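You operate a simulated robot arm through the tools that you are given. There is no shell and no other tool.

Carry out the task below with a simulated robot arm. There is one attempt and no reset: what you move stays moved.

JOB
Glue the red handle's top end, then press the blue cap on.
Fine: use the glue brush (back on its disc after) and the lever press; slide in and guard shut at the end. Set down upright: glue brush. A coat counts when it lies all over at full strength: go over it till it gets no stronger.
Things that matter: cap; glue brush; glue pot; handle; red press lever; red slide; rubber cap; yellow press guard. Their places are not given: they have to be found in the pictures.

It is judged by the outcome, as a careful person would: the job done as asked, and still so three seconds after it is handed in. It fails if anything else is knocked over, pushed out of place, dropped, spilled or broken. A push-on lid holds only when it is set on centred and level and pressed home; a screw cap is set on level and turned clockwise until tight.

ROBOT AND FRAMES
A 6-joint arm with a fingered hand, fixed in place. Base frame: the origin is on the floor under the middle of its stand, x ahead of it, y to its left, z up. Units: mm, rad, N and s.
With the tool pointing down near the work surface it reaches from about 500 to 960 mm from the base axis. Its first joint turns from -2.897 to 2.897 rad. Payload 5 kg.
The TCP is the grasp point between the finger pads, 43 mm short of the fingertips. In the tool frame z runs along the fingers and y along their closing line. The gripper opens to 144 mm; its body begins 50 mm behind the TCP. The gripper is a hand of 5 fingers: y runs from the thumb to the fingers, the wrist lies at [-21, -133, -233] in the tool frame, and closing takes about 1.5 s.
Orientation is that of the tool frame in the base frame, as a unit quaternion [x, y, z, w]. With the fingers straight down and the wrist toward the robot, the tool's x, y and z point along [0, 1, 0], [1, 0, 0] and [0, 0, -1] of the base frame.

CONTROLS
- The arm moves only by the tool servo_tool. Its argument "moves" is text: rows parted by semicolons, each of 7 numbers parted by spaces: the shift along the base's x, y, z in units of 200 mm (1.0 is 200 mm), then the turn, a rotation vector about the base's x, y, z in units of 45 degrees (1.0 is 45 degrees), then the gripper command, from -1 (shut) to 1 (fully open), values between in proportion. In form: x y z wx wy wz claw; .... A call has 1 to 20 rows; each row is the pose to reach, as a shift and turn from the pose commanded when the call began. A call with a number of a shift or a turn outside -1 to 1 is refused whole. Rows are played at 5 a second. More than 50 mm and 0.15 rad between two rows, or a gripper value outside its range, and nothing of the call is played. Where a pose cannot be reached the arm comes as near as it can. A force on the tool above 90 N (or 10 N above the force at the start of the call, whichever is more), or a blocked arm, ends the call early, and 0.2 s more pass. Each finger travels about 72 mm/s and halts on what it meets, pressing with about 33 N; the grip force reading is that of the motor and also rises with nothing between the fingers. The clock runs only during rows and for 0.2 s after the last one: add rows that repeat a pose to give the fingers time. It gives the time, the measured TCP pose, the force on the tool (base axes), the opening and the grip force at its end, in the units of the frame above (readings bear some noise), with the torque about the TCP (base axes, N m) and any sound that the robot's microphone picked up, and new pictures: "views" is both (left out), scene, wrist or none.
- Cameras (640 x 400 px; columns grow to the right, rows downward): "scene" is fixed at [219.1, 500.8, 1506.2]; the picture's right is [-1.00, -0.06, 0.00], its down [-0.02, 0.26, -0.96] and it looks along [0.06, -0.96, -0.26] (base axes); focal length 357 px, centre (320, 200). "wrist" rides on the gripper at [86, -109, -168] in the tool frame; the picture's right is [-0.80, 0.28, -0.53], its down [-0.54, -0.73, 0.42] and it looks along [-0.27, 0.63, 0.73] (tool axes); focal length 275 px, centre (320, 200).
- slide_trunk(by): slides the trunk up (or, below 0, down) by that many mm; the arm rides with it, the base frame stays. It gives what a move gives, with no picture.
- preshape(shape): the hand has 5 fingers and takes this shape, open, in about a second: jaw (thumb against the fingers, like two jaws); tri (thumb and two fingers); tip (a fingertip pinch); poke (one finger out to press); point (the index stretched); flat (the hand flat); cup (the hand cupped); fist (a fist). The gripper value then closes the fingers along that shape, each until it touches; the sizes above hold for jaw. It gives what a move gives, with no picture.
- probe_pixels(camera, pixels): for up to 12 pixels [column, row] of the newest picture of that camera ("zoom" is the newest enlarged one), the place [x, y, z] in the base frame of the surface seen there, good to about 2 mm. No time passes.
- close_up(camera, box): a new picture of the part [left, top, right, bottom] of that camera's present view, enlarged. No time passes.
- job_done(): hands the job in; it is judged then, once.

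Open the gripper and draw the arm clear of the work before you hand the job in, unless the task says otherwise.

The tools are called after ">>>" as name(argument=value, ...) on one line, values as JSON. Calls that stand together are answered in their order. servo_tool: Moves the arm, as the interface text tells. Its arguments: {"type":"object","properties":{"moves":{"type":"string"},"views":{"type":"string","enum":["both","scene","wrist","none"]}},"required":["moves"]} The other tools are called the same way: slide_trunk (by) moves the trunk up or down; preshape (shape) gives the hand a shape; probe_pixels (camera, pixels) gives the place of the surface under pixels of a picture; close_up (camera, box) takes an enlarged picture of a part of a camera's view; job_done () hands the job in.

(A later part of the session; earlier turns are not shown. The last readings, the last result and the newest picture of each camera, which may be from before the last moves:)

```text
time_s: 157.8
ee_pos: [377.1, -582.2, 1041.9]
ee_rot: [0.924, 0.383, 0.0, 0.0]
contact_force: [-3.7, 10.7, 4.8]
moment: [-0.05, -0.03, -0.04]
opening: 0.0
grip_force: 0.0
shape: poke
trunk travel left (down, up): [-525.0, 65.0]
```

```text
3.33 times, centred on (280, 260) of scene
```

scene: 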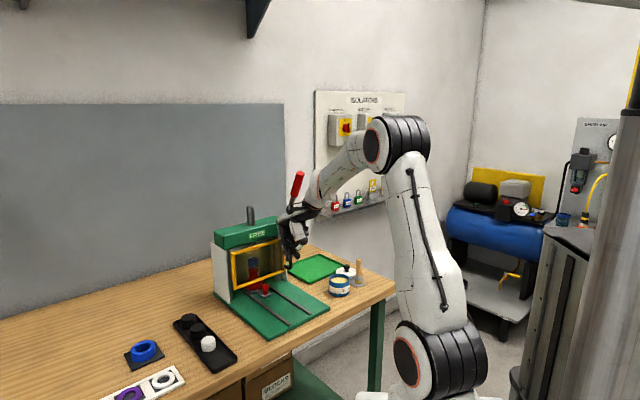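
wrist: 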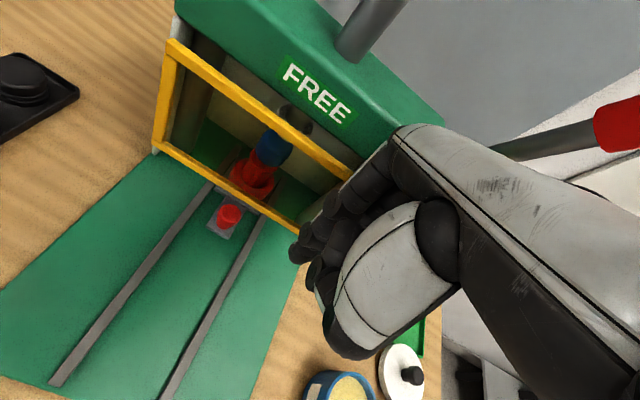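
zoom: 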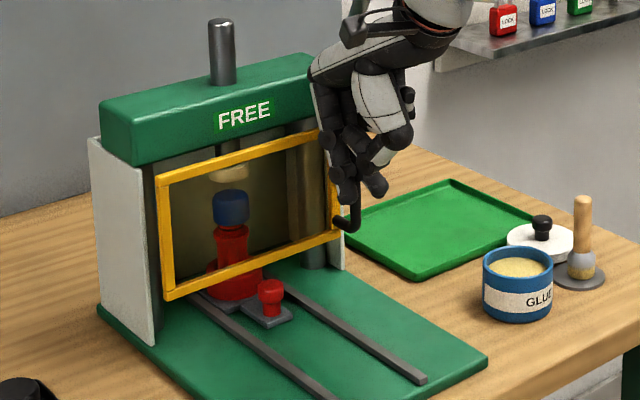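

The sign turned to green "FREE": slide in and guard shut. I back the hand off from the guard, raise it, and look at the lever.

>>> servo_tool(moves="-0.08 0.1 0 0 0 0 1; -0.17 0.2 0 0 0 0 1; -0.25 0.32 0.1 0 0 0 1; -0.3 0.45 0.25 0 0 0 1; -0.3 0.55 0.45 0 0 0 1; -0.3 0.6 0.65 0 0 0 1; -0.3 0.6 0.85 0 0 0 1; -0.3 0.6 0.85 0 0 0 1", views="both")

>>> close_up(camera="scene", box=[220, 160, 340, 320])

>>> close_up(camera="wrist", box=[180, 80, 640, 300])

```text
time_s: 159.6
ee_pos: [317.3, -463.5, 1212.3]
ee_rot: [0.924, 0.383, 0.0, 0.0]
contact_force: [0.8, -0.9, 0.5]
moment: [0.0, 0.01, -0.03]
opening: 0.2
grip_force: 0.1
shape: poke
trunk travel left (down, up): [-525.0, 65.0]
```

scene: 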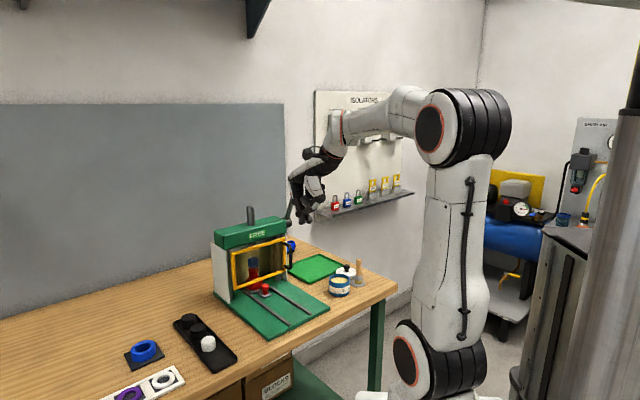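
wrist: 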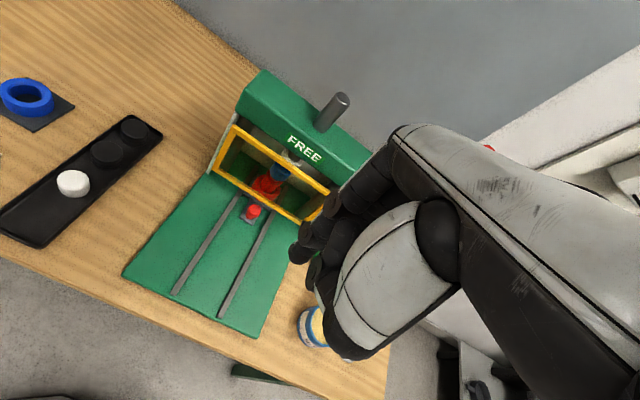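

```text
2.50 times, centred on (280, 240) of scene
```

zoom: 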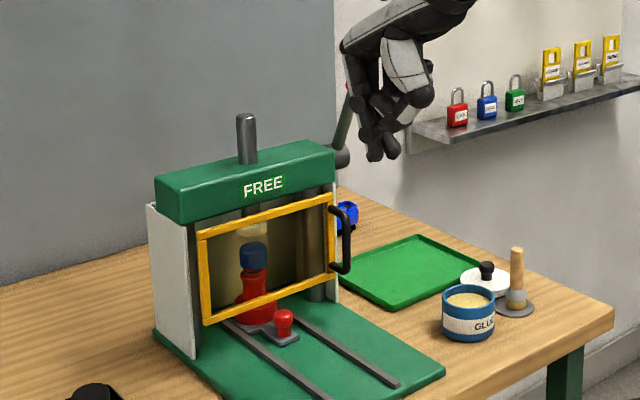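

```text
1.39 times, centred on (410, 190) of wrist
```

zoom: 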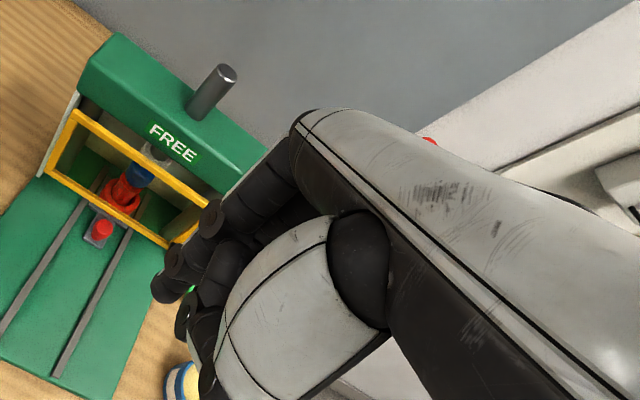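

Guard shut, sign FREE. The arm hides the lever in the scene view, so I move up and to the side and try the "point" shape there.

>>> servo_tool(moves="-0.1 0.03 0.12 0 0 0 1; -0.2 0.06 0.24 0 0 0 1; -0.3 0.1 0.36 0 0 0 1; -0.4 0.15 0.48 0 0 0 1; -0.45 0.18 0.6 0 0 0 1; -0.45 0.18 0.6 0 0 0 1", views="none")

>>> preshape(shape="point")

>>> servo_tool(moves="0 0 0 0 0 0 1; 0 0 0 0 0 0 1", views="both")

>>> close_up(camera="scene", box=[260, 80, 400, 260])

```text
time_s: 161.0
ee_pos: [228.5, -427.8, 1330.9]
ee_rot: [0.924, 0.382, 0.0, -0.001]
contact_force: [-0.9, 0.4, -0.5]
moment: [0.05, 0.0, 0.01]
opening: 0.0
grip_force: 0.0
shape: poke
trunk travel left (down, up): [-525.0, 65.0]
```

```text
time_s: 161.9
ee_pos: [228.6, -427.0, 1331.3]
ee_rot: [0.924, 0.382, 0.0, 0.0]
contact_force: [-0.3, -1.1, -0.5]
moment: [-0.03, 0.01, 0.01]
opening: 0.0
grip_force: 0.1
shape: point
trunk travel left (down, up): [-525.0, 65.0]
```

```text
time_s: 162.5
ee_pos: [228.3, -426.4, 1332.2]
ee_rot: [0.924, 0.382, 0.001, 0.001]
contact_force: [0.5, -0.7, 0.8]
moment: [-0.01, -0.05, 0.0]
opening: 0.2
grip_force: 0.1
shape: point
trunk travel left (down, up): [-525.0, 65.0]
```

scene: 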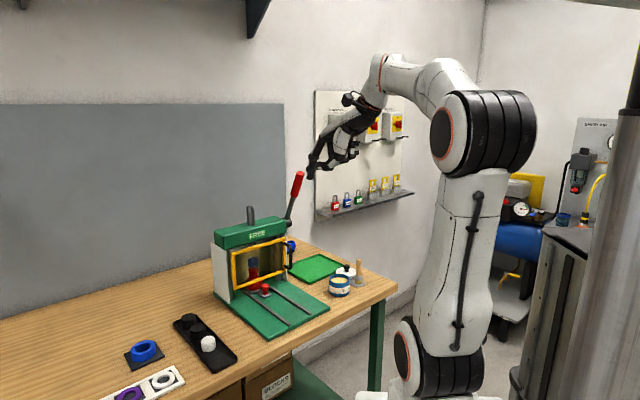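
wrist: 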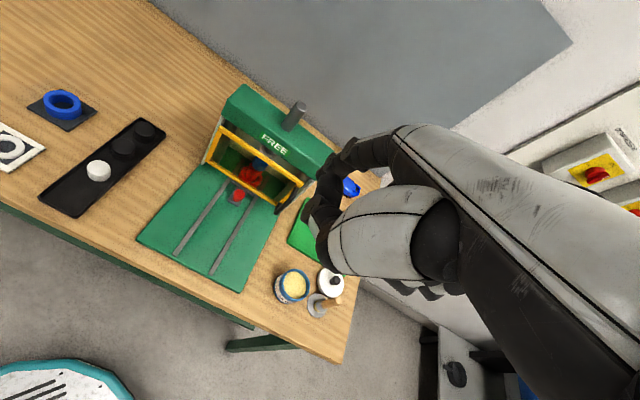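

```text
2.22 times, centred on (330, 170) of scene
```

zoom: 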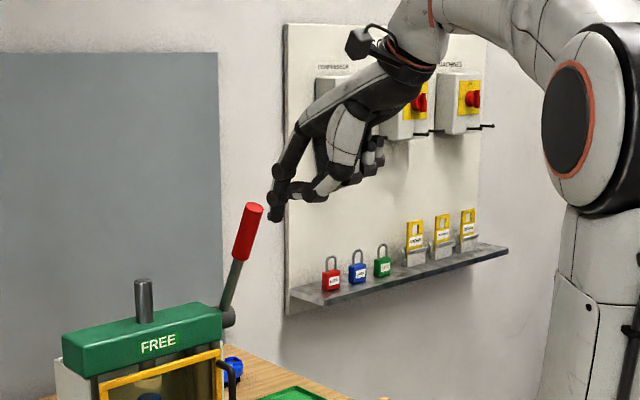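

The lever is visible now. I zoom on it and probe its hub, shaft and red grip, plus the extended index.

>>> close_up(camera="scene", box=[265, 150, 335, 240])

>>> probe_pixels(camera="zoom", pixels=[[300, 115], [280, 190], [300, 160], [250, 305], [245, 350], [222, 345], [288, 112], [312, 118], [262, 215], [295, 190], [345, 105], [330, 145]])

```text
4.44 times, centred on (300, 195) of scene
```

zoom: 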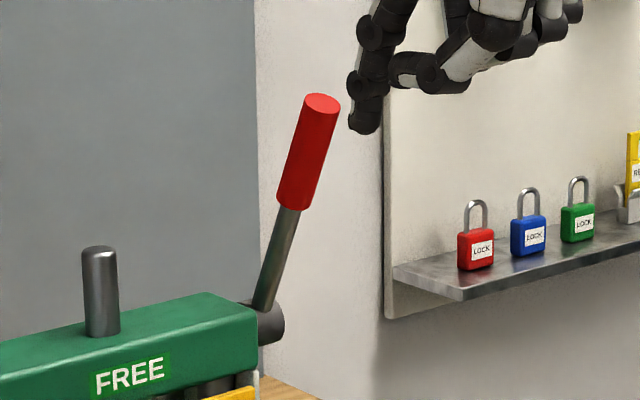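

```text
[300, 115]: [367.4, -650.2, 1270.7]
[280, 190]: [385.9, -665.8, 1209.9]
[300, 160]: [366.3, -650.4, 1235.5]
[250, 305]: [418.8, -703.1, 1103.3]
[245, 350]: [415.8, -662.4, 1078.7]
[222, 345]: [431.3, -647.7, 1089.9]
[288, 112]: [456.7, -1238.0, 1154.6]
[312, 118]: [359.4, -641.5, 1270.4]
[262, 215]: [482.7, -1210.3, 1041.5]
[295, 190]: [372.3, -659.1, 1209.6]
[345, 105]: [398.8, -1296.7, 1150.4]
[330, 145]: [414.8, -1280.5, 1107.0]
```

>>> probe_pixels(camera="zoom", pixels=[[322, 100], [316, 125], [310, 150], [303, 175], [296, 200], [288, 225], [280, 255], [270, 290], [272, 325], [262, 320], [280, 335], [335, 110]])

>>> close_up(camera="wrist", box=[290, 100, 430, 280])

>>> probe_pixels(camera="scene", pixels=[[311, 177], [308, 170], [310, 163], [315, 150], [322, 168], [328, 166], [335, 160]])

```text
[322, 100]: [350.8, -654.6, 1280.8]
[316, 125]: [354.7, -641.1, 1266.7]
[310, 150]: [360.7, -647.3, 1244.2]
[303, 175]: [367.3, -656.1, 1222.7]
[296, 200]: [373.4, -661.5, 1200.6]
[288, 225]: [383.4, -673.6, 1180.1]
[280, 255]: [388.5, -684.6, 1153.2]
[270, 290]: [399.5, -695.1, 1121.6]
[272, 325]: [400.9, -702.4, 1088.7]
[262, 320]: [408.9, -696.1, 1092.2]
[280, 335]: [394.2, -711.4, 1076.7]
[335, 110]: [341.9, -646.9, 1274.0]
```

```text
2.22 times, centred on (360, 190) of wrist
```

zoom: 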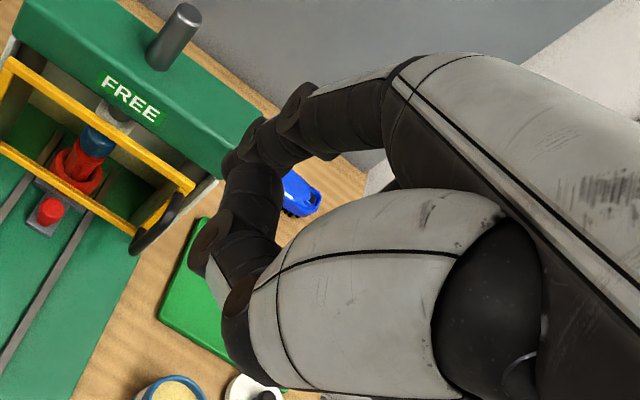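

```text
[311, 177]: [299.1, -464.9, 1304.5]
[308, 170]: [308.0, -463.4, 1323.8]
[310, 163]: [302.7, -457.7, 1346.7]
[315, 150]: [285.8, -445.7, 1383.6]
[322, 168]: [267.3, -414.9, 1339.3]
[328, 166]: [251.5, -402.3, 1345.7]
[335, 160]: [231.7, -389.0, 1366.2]
```

Lever: hub about (407,-711,1085), end (351,-653,1281), ~23° forward of vertical, length ≈212 mm. I will hook it from behind with the open jaw's fingers and follow its arc forward and down. First I set jaw at ~100 mm and measure fingertips.

>>> preshape(shape="jaw")

>>> servo_tool(moves="0 0 0 0 0 0 0.7; 0 0 0 0 0 0 0.4; 0 0 0 0 0 0 0.4; 0 0 0 0 0 0 0.4", views="both")

>>> close_up(camera="scene", box=[270, 100, 380, 220])

```text
time_s: 163.4
ee_pos: [228.8, -427.9, 1331.1]
ee_rot: [0.924, 0.383, 0.0, 0.0]
contact_force: [0.7, -0.1, -0.5]
moment: [0.01, -0.03, 0.0]
opening: 143.8
grip_force: 0.1
shape: jaw
trunk travel left (down, up): [-525.0, 65.0]
```

```text
time_s: 164.4
ee_pos: [228.3, -427.1, 1330.2]
ee_rot: [0.924, 0.383, 0.001, 0.0]
contact_force: [0.4, 1.0, 0.0]
moment: [0.01, 0.01, -0.01]
opening: 101.0
grip_force: 0.1
shape: jaw
trunk travel left (down, up): [-525.0, 65.0]
```

scene: 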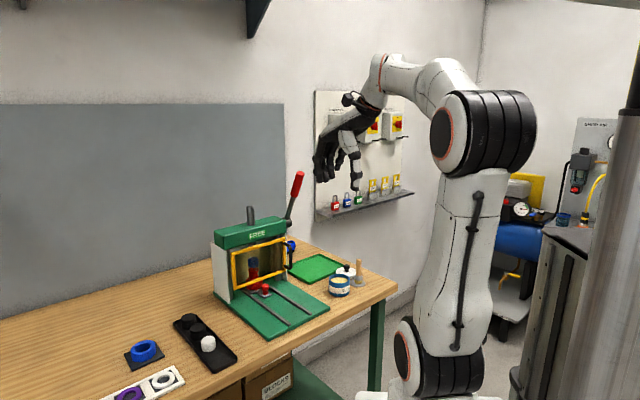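
wrist: 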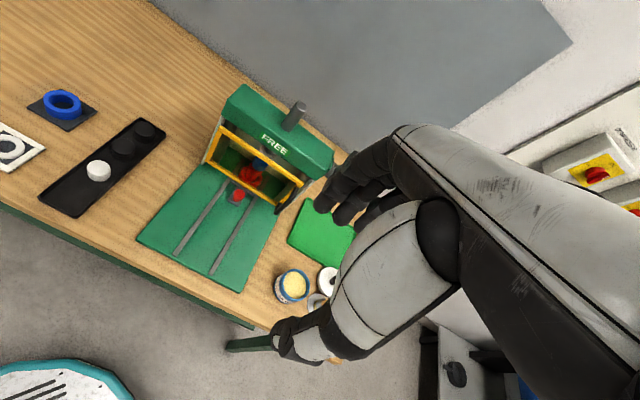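

```text
3.33 times, centred on (325, 160) of scene
```

zoom: 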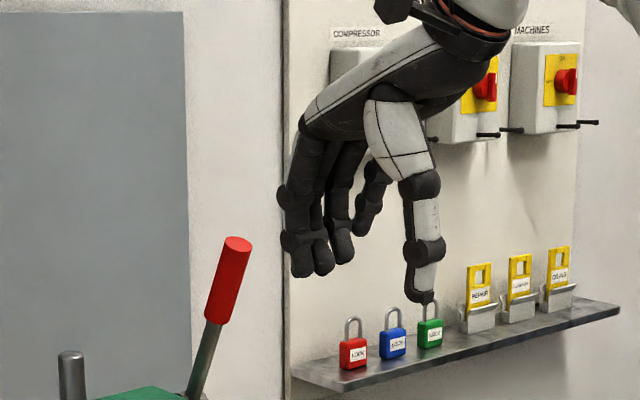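

I probe the fingertips in this jaw opening.

>>> probe_pixels(camera="zoom", pixels=[[301, 272], [323, 270], [343, 258], [366, 228], [420, 297], [300, 240], [318, 240], [425, 260], [290, 195]])

>>> close_up(camera="wrist", box=[260, 130, 420, 370])

>>> probe_pixels(camera="wrist", pixels=[[320, 207], [325, 200], [340, 218], [352, 205], [290, 345], [335, 185]])

```text
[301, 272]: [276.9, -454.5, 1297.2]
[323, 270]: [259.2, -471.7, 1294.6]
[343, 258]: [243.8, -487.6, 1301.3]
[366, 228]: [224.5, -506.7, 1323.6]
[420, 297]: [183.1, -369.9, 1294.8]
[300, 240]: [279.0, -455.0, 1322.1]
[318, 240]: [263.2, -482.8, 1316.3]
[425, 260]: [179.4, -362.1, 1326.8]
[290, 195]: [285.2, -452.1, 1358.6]
```

```text
1.67 times, centred on (340, 250) of wrist
```

zoom: 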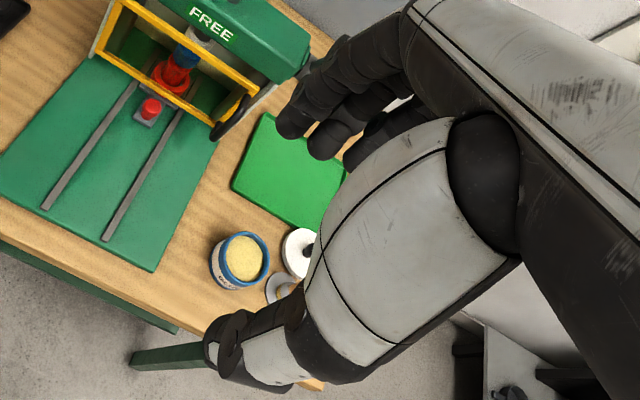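

```text
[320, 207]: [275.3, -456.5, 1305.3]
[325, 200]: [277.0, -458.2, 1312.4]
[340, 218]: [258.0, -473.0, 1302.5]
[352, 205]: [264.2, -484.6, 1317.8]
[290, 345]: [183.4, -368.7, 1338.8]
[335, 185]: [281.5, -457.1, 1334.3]
```

Finger centres lie 60 mm ahead of the TCP, tips 38 mm below. I bring the hand over the lever's top with the fingers passing behind it, staying high.

>>> servo_tool(moves="0.05 -0.1 0.06 0 0 0 0.4; 0.12 -0.25 0.12 0 0 0 0.4; 0.2 -0.4 0.18 0 0 0 0.4; 0.28 -0.55 0.18 0 0 0 0.4; 0.35 -0.65 0.18 0 0 0 0.4; 0.35 -0.65 0.18 0 0 0 0.4", views="none")

>>> servo_tool(moves="0.1 -0.16 0 0 0 0 0.4; 0.2 -0.33 0 0 0 0 0.4; 0.29 -0.49 0 0 0 0 0.4; 0.29 -0.49 0 0 0 0 0.4", views="both")

>>> close_up(camera="scene", box=[240, 100, 360, 250])

>>> close_up(camera="wrist", box=[200, 100, 440, 370])

```text
time_s: 165.8
ee_pos: [297.6, -558.0, 1367.1]
ee_rot: [0.924, 0.383, 0.0, 0.001]
contact_force: [0.2, -0.4, 0.1]
moment: [0.01, 0.0, 0.02]
opening: 100.9
grip_force: 0.0
shape: jaw
trunk travel left (down, up): [-525.0, 65.0]
```

```text
time_s: 166.8
ee_pos: [355.4, -649.9, 1361.6]
ee_rot: [0.924, 0.383, 0.0, -0.001]
contact_force: [0.7, -0.7, -1.5]
moment: [0.07, -0.01, 0.03]
opening: 101.0
grip_force: 0.0
shape: jaw
out of reach, approached as far as the arm can: row 3, 4
trunk travel left (down, up): [-525.0, 65.0]
```

scene: 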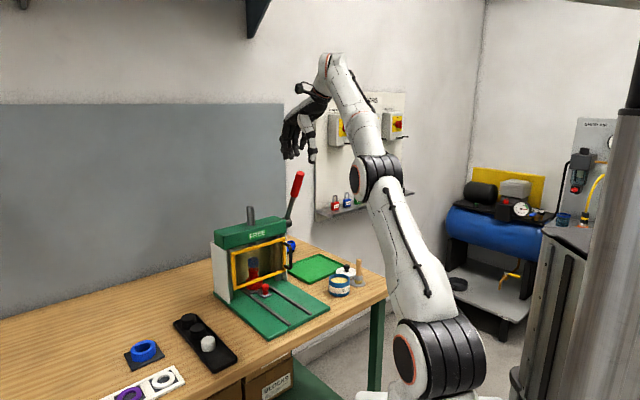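
wrist: 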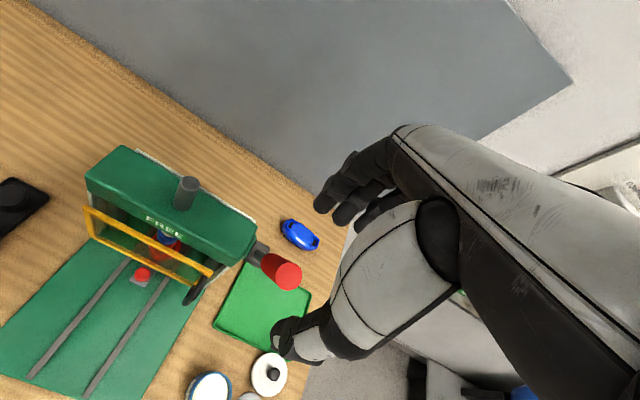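

```text
2.67 times, centred on (300, 175) of scene
```

zoom: 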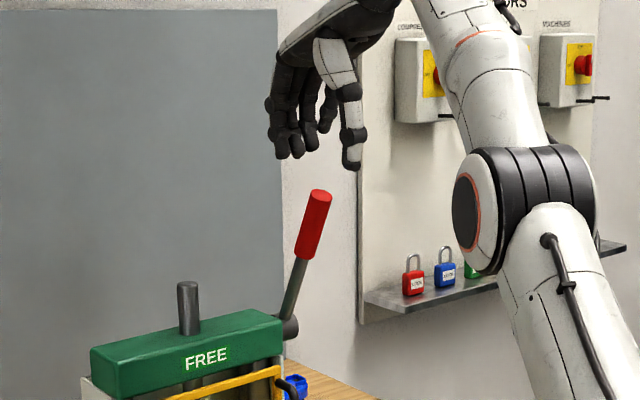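

```text
1.48 times, centred on (320, 235) of wrist
```

zoom: 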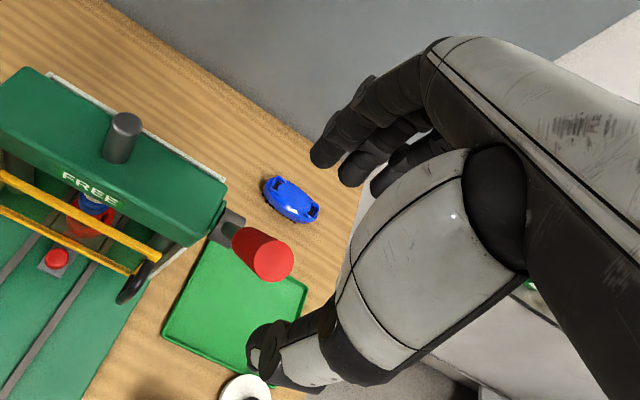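

The pose was just at the reach limit at that height, but lever end is nicely between thumb and fingers (tool x≈-1). I descend to TCP z≈1290 so the fingertips drop behind the lever.

>>> servo_tool(moves="0 0 -0.1 0 0 0 0.4; 0 0 -0.2 0 0 0 0.4; 0 0 -0.3 0 0 0 0.4; 0 0 -0.38 0 0 0 0.4; 0 0 -0.38 0 0 0 0.4", views="both")

>>> close_up(camera="scene", box=[260, 130, 340, 240])

>>> close_up(camera="wrist", box=[200, 130, 400, 370])

```text
time_s: 168.0
ee_pos: [354.7, -649.2, 1285.3]
ee_rot: [0.924, 0.383, 0.0, 0.0]
contact_force: [0.4, 0.6, 0.6]
moment: [0.02, 0.04, 0.01]
opening: 101.1
grip_force: 0.0
shape: jaw
trunk travel left (down, up): [-525.0, 65.0]
```

scene: 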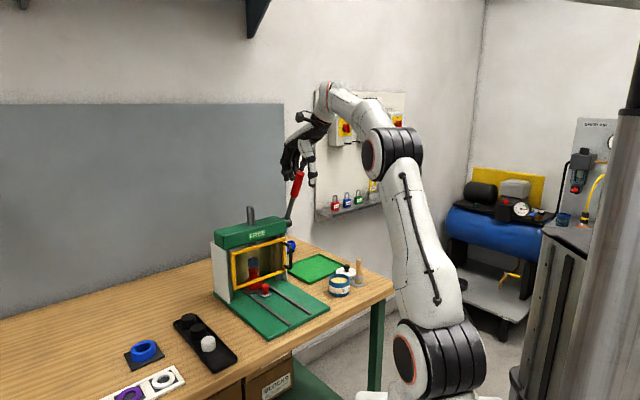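
wrist: 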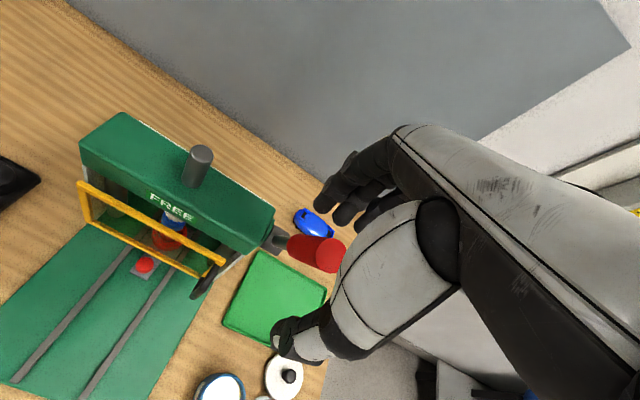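

```text
3.64 times, centred on (300, 185) of scene
```

zoom: 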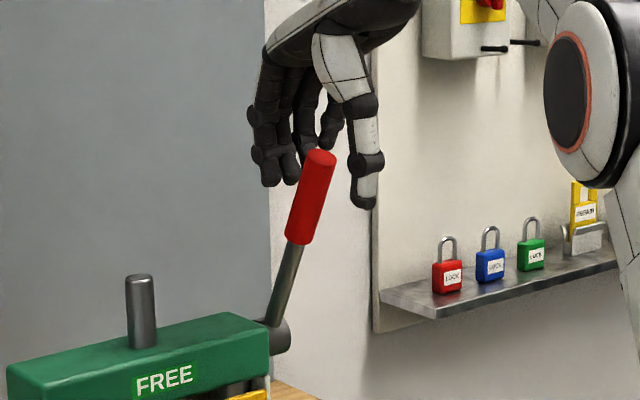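

```text
1.67 times, centred on (300, 250) of wrist
```

zoom: 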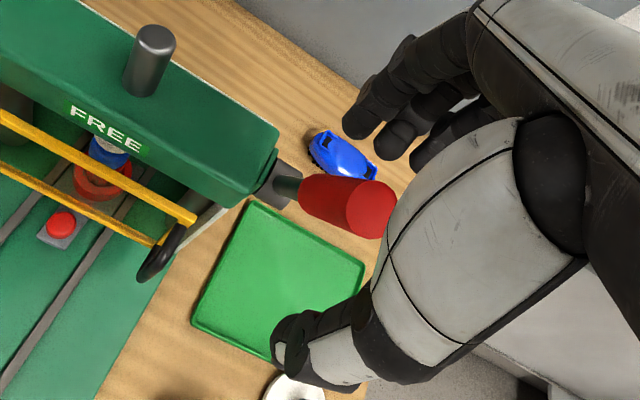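

The fingers hang behind the lever, thumb in front. I pull the lever forward along its arc to about 45° and read the force.

>>> servo_tool(moves="-0.06 0.06 0 0 0 0 0.4; -0.1245 0.123 0 0 0 0 0.4; -0.155 0.155 -0.016 0 0 0 0.4; -0.1865 0.1855 -0.0325 0 0 0 0.4; -0.218 0.217 -0.052 0 0 0 0.4; -0.25 0.2485 -0.0715 0 0 0 0.4; -0.297 0.2955 -0.1135 0 0 0 0.4; -0.3445 0.343 -0.1585 0 0 0 0.4; -0.3445 0.343 -0.1585 0 0 0 0.4", views="both")

>>> close_up(camera="scene", box=[230, 130, 350, 300])

```text
time_s: 170.0
ee_pos: [285.0, -579.6, 1254.7]
ee_rot: [0.924, 0.382, 0.001, 0.0]
contact_force: [0.1, -0.9, 1.2]
moment: [-0.12, -0.07, -0.01]
opening: 101.7
grip_force: 0.0
shape: jaw
trunk travel left (down, up): [-525.0, 65.0]
```

scene: 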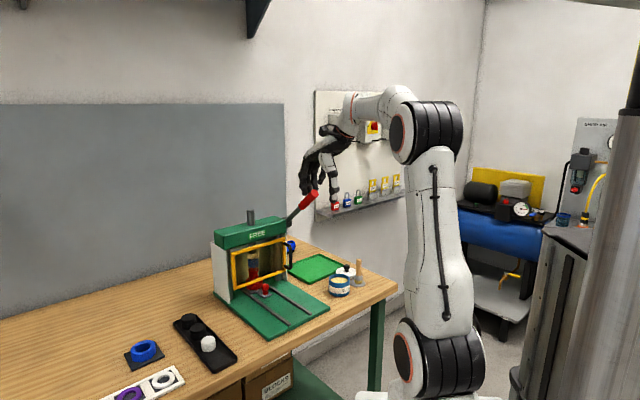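
wrist: 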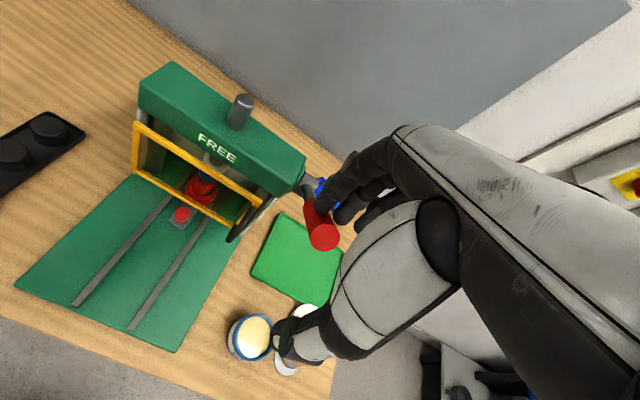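

```text
2.35 times, centred on (290, 215) of scene
```

zoom: 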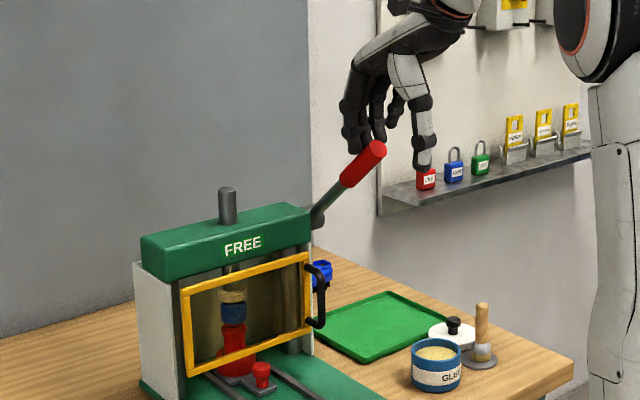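

The lever moves with ~1 N and the ram has come down near the cap. I continue to about 60° and check the force.

>>> servo_tool(moves="-0.021 0.021 -0.027 0 0 0 0.4; -0.042 0.0425 -0.0535 0 0 0 0.4; -0.063 0.063 -0.08 0 0 0 0.4; -0.083 0.083 -0.1095 0 0 0 0.4; -0.1 0.1 -0.14 0 0 0 0.4; -0.1175 0.1175 -0.1715 0 0 0 0.4; -0.1175 0.1175 -0.1715 0 0 0 0.4", views="both")

>>> close_up(camera="scene", box=[230, 150, 350, 310])

>>> close_up(camera="scene", box=[235, 235, 280, 295])

```text
time_s: 171.6
ee_pos: [262.5, -557.3, 1219.1]
ee_rot: [0.924, 0.383, 0.0, 0.0]
contact_force: [0.9, -1.6, 1.4]
moment: [-0.12, -0.03, -0.03]
opening: 102.1
grip_force: 0.1
shape: jaw
trunk travel left (down, up): [-525.0, 65.0]
```

scene: 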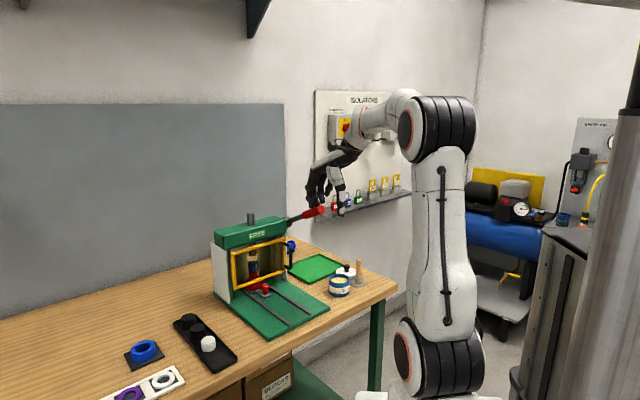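
wrist: 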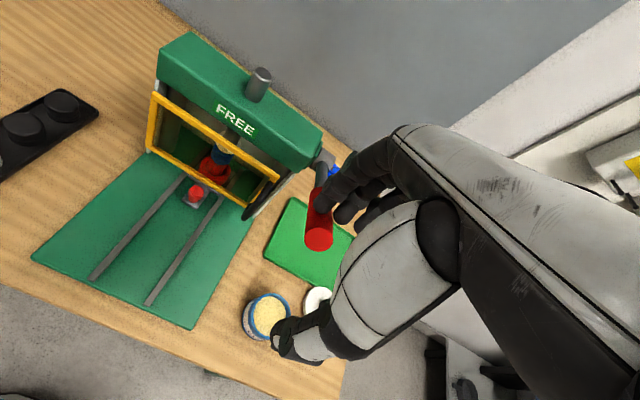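

```text
2.50 times, centred on (290, 230) of scene
```

zoom: 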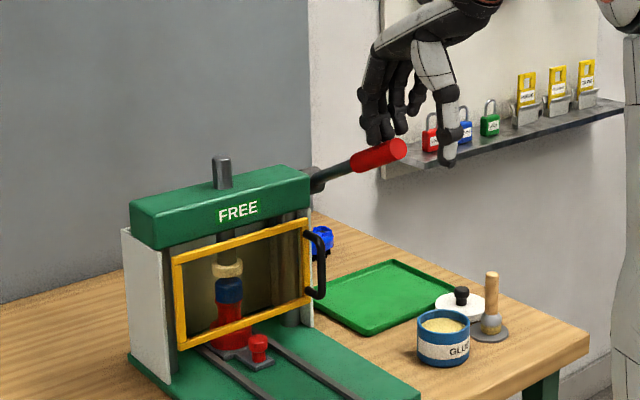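

```text
6.67 times, centred on (258, 265) of scene
```

zoom: 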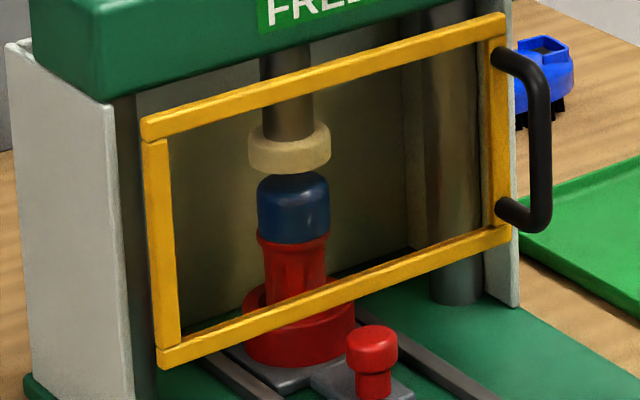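

The cap has gone down to the flange (no O-ring visible any more) with the ram on it. I keep pressing the lever on until the force rises, to be sure it is fully home.

>>> servo_tool(moves="-0.01 0.01 -0.03 0 0 0 0.4; -0.02 0.02 -0.05 0 0 0 0.4; -0.033 0.033 -0.066 0 0 0 0.4; -0.033 0.033 -0.066 0 0 0 0.4", views="both")

>>> close_up(camera="scene", box=[235, 235, 280, 295])

>>> probe_pixels(camera="zoom", pixels=[[290, 165], [293, 190], [293, 215], [293, 238], [293, 255], [260, 200], [328, 200]])

```text
time_s: 172.6
ee_pos: [255.7, -550.2, 1206.9]
ee_rot: [0.924, 0.383, 0.0, 0.0]
contact_force: [0.0, -1.2, 2.2]
moment: [-0.19, -0.07, -0.02]
opening: 102.0
grip_force: 0.2
shape: jaw
trunk travel left (down, up): [-525.0, 65.0]
```

scene: 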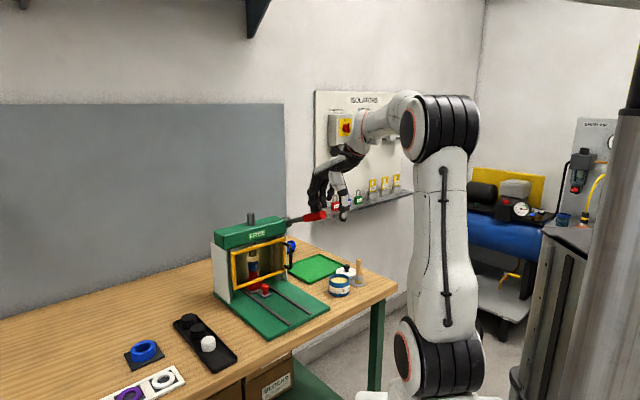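
wrist: 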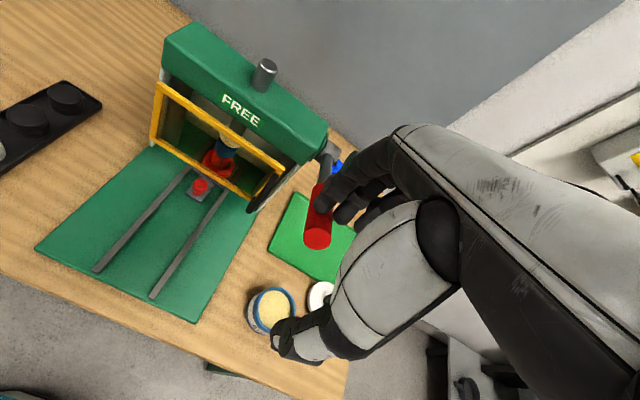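

```text
6.67 times, centred on (258, 265) of scene
```

zoom: 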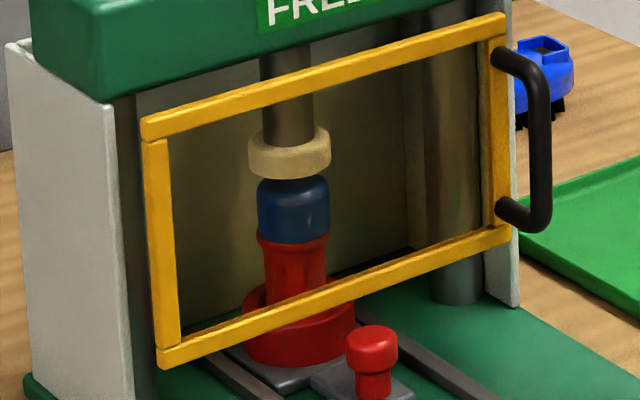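

```text
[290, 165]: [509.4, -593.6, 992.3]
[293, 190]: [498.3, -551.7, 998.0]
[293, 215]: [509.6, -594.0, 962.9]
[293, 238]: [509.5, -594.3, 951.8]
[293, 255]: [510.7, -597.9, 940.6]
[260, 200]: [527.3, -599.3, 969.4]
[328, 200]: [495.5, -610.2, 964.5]
```

The cap's lower rim is at the flange (z≈950) while the ram bottom is around z≈983. I zoom to see the gap, then continue pressing the lever.

>>> close_up(camera="scene", box=[250, 248, 274, 278])

>>> servo_tool(moves="-0.01 0.01 -0.03 0 0 0 0.4; -0.02 0.02 -0.06 0 0 0 0.4; -0.03 0.03 -0.09 0 0 0 0.4; -0.038 0.038 -0.115 0 0 0 0.4; -0.038 0.038 -0.115 0 0 0 0.4", views="both")

>>> close_up(camera="scene", box=[250, 248, 274, 278])

```text
13.33 times, centred on (262, 263) of scene
```

zoom: 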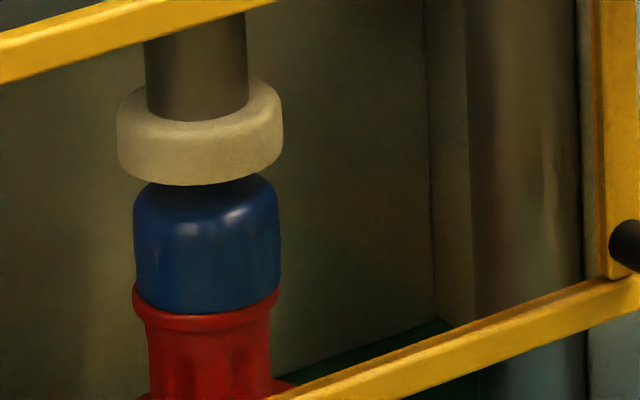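

```text
time_s: 173.8
ee_pos: [247.8, -543.7, 1183.3]
ee_rot: [0.924, 0.382, 0.0, -0.001]
contact_force: [-0.6, -0.9, 1.8]
moment: [-0.16, -0.11, -0.03]
opening: 101.9
grip_force: 0.0
shape: jaw
trunk travel left (down, up): [-525.0, 65.0]
```

scene: 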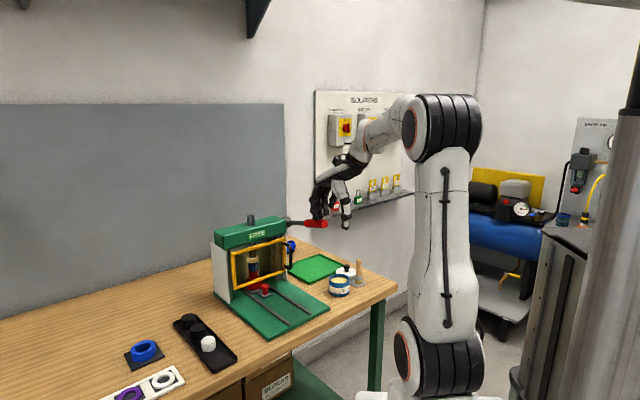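
wrist: 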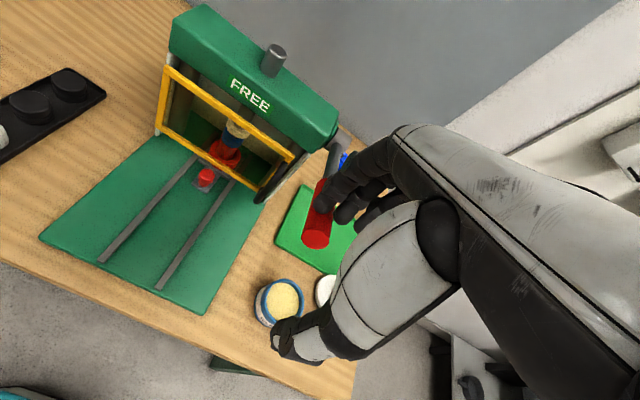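

```text
13.33 times, centred on (262, 263) of scene
```

zoom: 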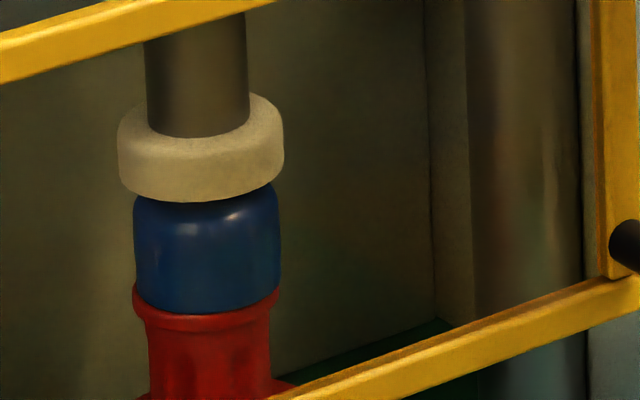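

The cap is seated on the flange and the ram is just about to touch it. I press on in small steps and watch the force.

>>> servo_tool(moves="-0.01 0.01 -0.025 0 0 0 0.4; -0.015 0.015 -0.05 0 0 0 0.4; -0.02 0.02 -0.075 0 0 0 0.4; -0.02 0.02 -0.075 0 0 0 0.4", views="scene")

>>> close_up(camera="scene", box=[250, 248, 274, 278])

```text
time_s: 174.8
ee_pos: [244.8, -540.9, 1169.8]
ee_rot: [0.924, 0.382, 0.0, 0.0]
contact_force: [-0.8, -2.4, 2.0]
moment: [-0.18, -0.07, -0.06]
opening: 101.5
grip_force: 0.1
shape: jaw
trunk travel left (down, up): [-525.0, 65.0]
```

scene: 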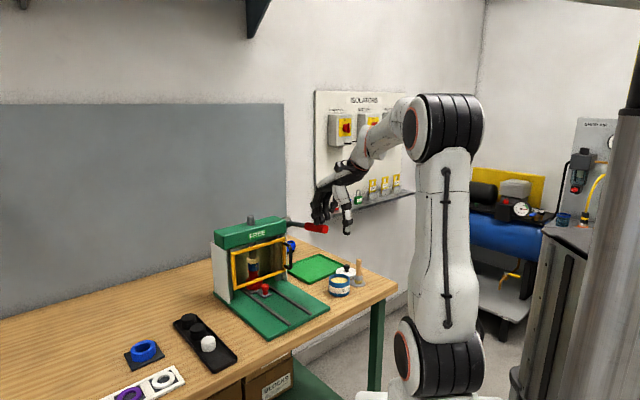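

```text
13.33 times, centred on (262, 263) of scene
```

zoom: 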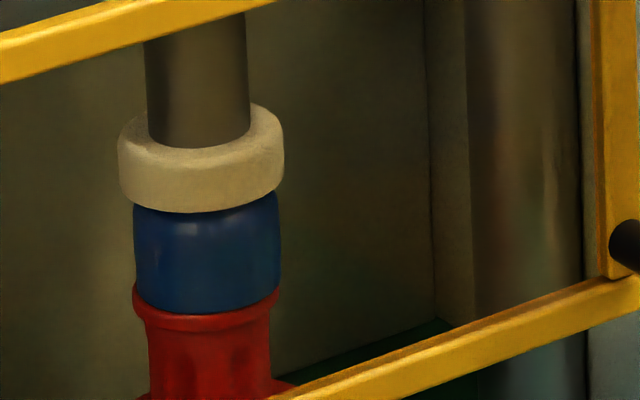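

Ram is about on the cap's top. I continue the lever further.

>>> servo_tool(moves="-0.005 0.005 -0.025 0 0 0 0.4; -0.01 0.01 -0.05 0 0 0 0.4; -0.014 0.014 -0.075 0 0 0 0.4; -0.014 0.014 -0.075 0 0 0 0.4", views="scene")

>>> close_up(camera="scene", box=[250, 248, 274, 278])

```text
time_s: 175.8
ee_pos: [240.6, -535.6, 1155.1]
ee_rot: [0.924, 0.383, 0.0, 0.002]
contact_force: [-0.6, -2.5, 11.8]
moment: [-0.77, -0.46, -0.16]
opening: 102.1
grip_force: 0.0
shape: jaw
trunk travel left (down, up): [-525.0, 65.0]
```

scene: 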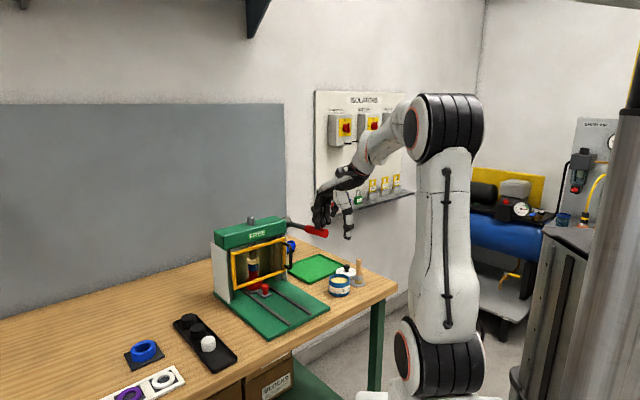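

```text
13.33 times, centred on (262, 263) of scene
```

zoom: 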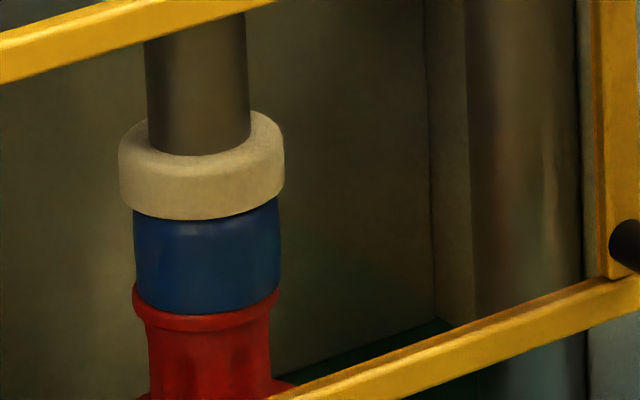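

Resistance now: 11.8 N. I press harder, another 12 mm along the arc.

>>> servo_tool(moves="-0.003 0.003 -0.02 0 0 0 0.4; -0.006 0.006 -0.04 0 0 0 0.4; -0.008 0.008 -0.06 0 0 0 0.4; -0.008 0.008 -0.06 0 0 0 0.4", views="both")

>>> close_up(camera="scene", box=[250, 248, 274, 278])

>>> close_up(camera="scene", box=[270, 170, 370, 290])

```text
time_s: 176.8
ee_pos: [239.9, -534.1, 1144.6]
ee_rot: [0.924, 0.382, 0.0, 0.003]
contact_force: [0.0, -1.2, 30.6]
moment: [-1.63, -1.4, 0.02]
opening: 103.0
grip_force: 0.0
shape: jaw
trunk travel left (down, up): [-525.0, 65.0]
```

scene: 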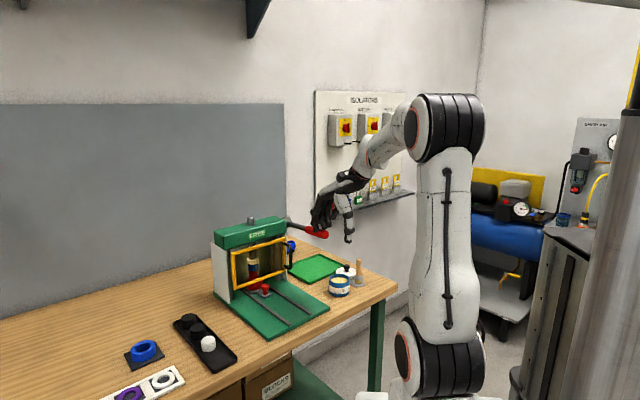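
wrist: 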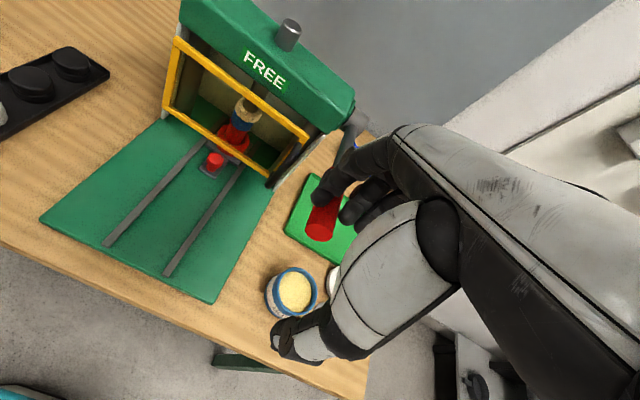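

```text
13.33 times, centred on (262, 263) of scene
```

zoom: 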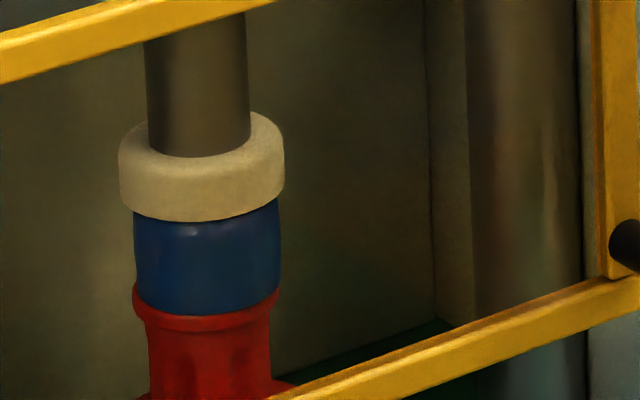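

```text
3.33 times, centred on (320, 230) of scene
```

zoom: 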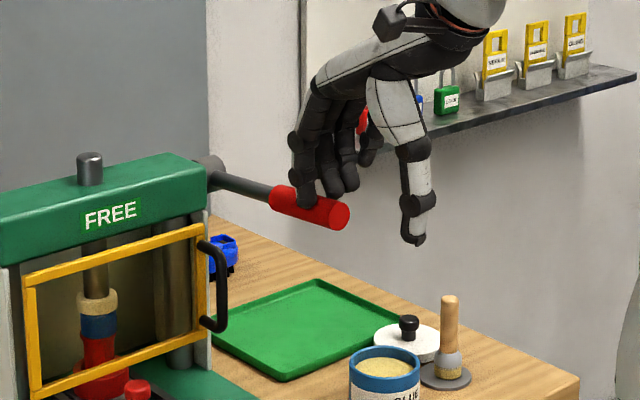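

30.6 N on the lever with the ram barely moving: the cap is against its seat. I add a little more force for certainty and hold it for a second.

>>> servo_tool(moves="-0.001 0.001 -0.015 0 0 0 0.4; -0.002 0.002 -0.03 0 0 0 0.4; -0.003 0.003 -0.045 0 0 0 0.4; -0.003 0.003 -0.045 0 0 0 0.4; -0.003 0.003 -0.045 0 0 0 0.4; -0.003 0.003 -0.045 0 0 0 0.4", views="scene")

>>> close_up(camera="scene", box=[250, 248, 274, 278])

>>> close_up(camera="scene", box=[270, 170, 370, 290])

```text
time_s: 178.2
ee_pos: [238.8, -532.9, 1136.9]
ee_rot: [0.924, 0.383, -0.001, 0.003]
contact_force: [-2.5, -3.4, 33.0]
moment: [-1.7, -1.3, -0.24]
opening: 103.1
grip_force: 0.1
shape: jaw
trunk travel left (down, up): [-525.0, 65.0]
```

scene: 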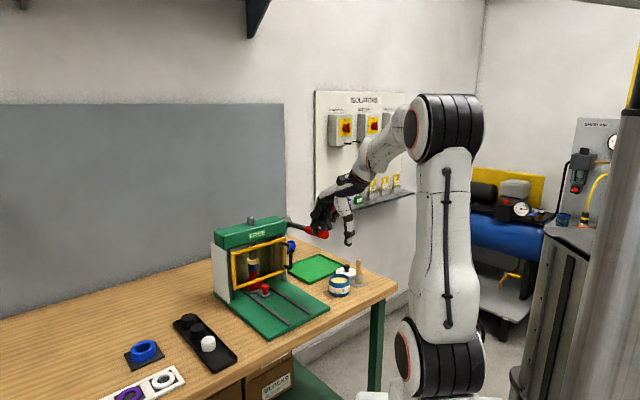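

```text
13.33 times, centred on (262, 263) of scene
```

zoom: 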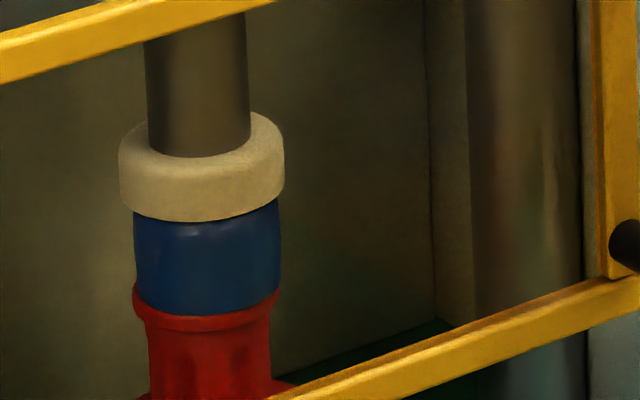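

```text
3.33 times, centred on (320, 230) of scene
```

zoom: 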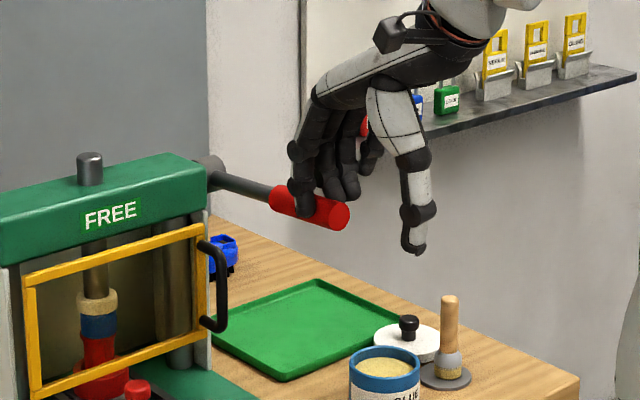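

The lever force levels at 33 N with the lever at its limit and the cap tight on the flange. I now ease the hand back up along the arc to see whether the lever follows.

>>> servo_tool(moves="0 0 0.05 0 0 0 0.4; 0 0 0.1 0 0 0 0.4; 0 0 0.18 0 0 0 0.4; 0 0 0.26 0 0 0 0.4; 0 0 0.26 0 0 0 0.4", views="both")

>>> close_up(camera="scene", box=[240, 170, 360, 310])

>>> close_up(camera="scene", box=[250, 248, 274, 278])

```text
time_s: 179.4
ee_pos: [241.5, -533.8, 1184.6]
ee_rot: [0.924, 0.383, 0.0, -0.002]
contact_force: [2.6, -11.0, -1.4]
moment: [-0.37, 0.03, -0.38]
opening: 107.6
grip_force: 0.1
shape: jaw
trunk travel left (down, up): [-525.0, 65.0]
```

scene: 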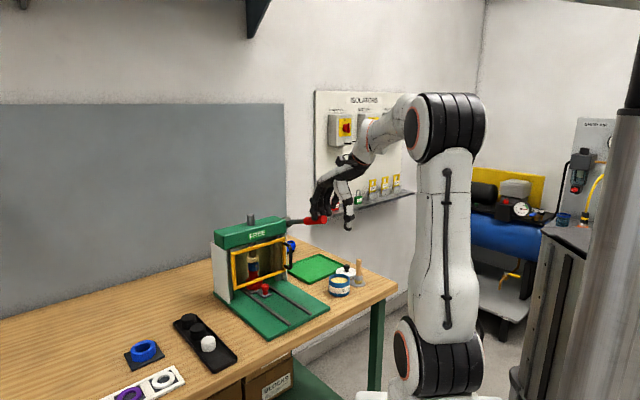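
wrist: 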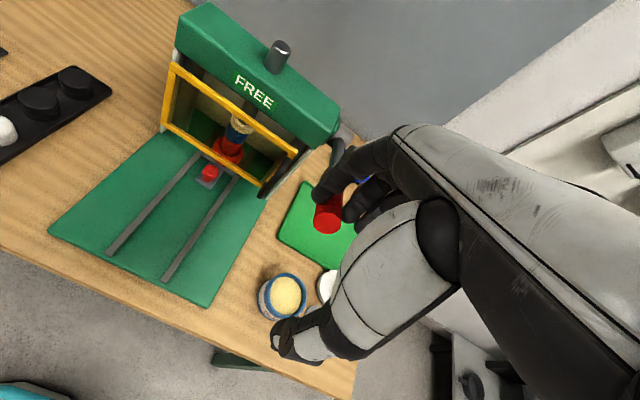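

```text
2.86 times, centred on (300, 240) of scene
```

zoom: 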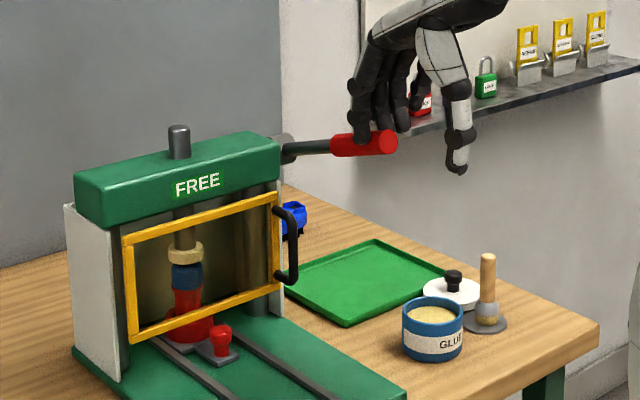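

```text
13.33 times, centred on (262, 263) of scene
```

zoom: 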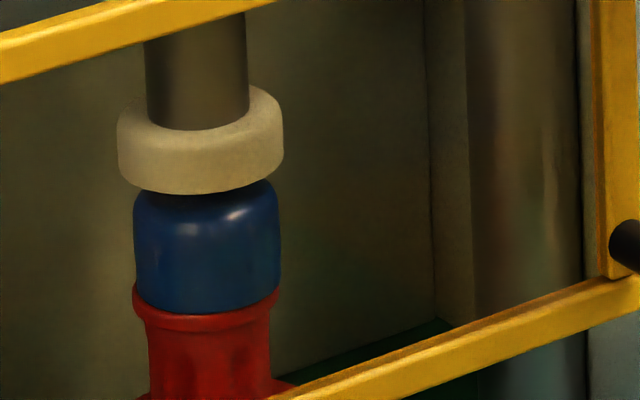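

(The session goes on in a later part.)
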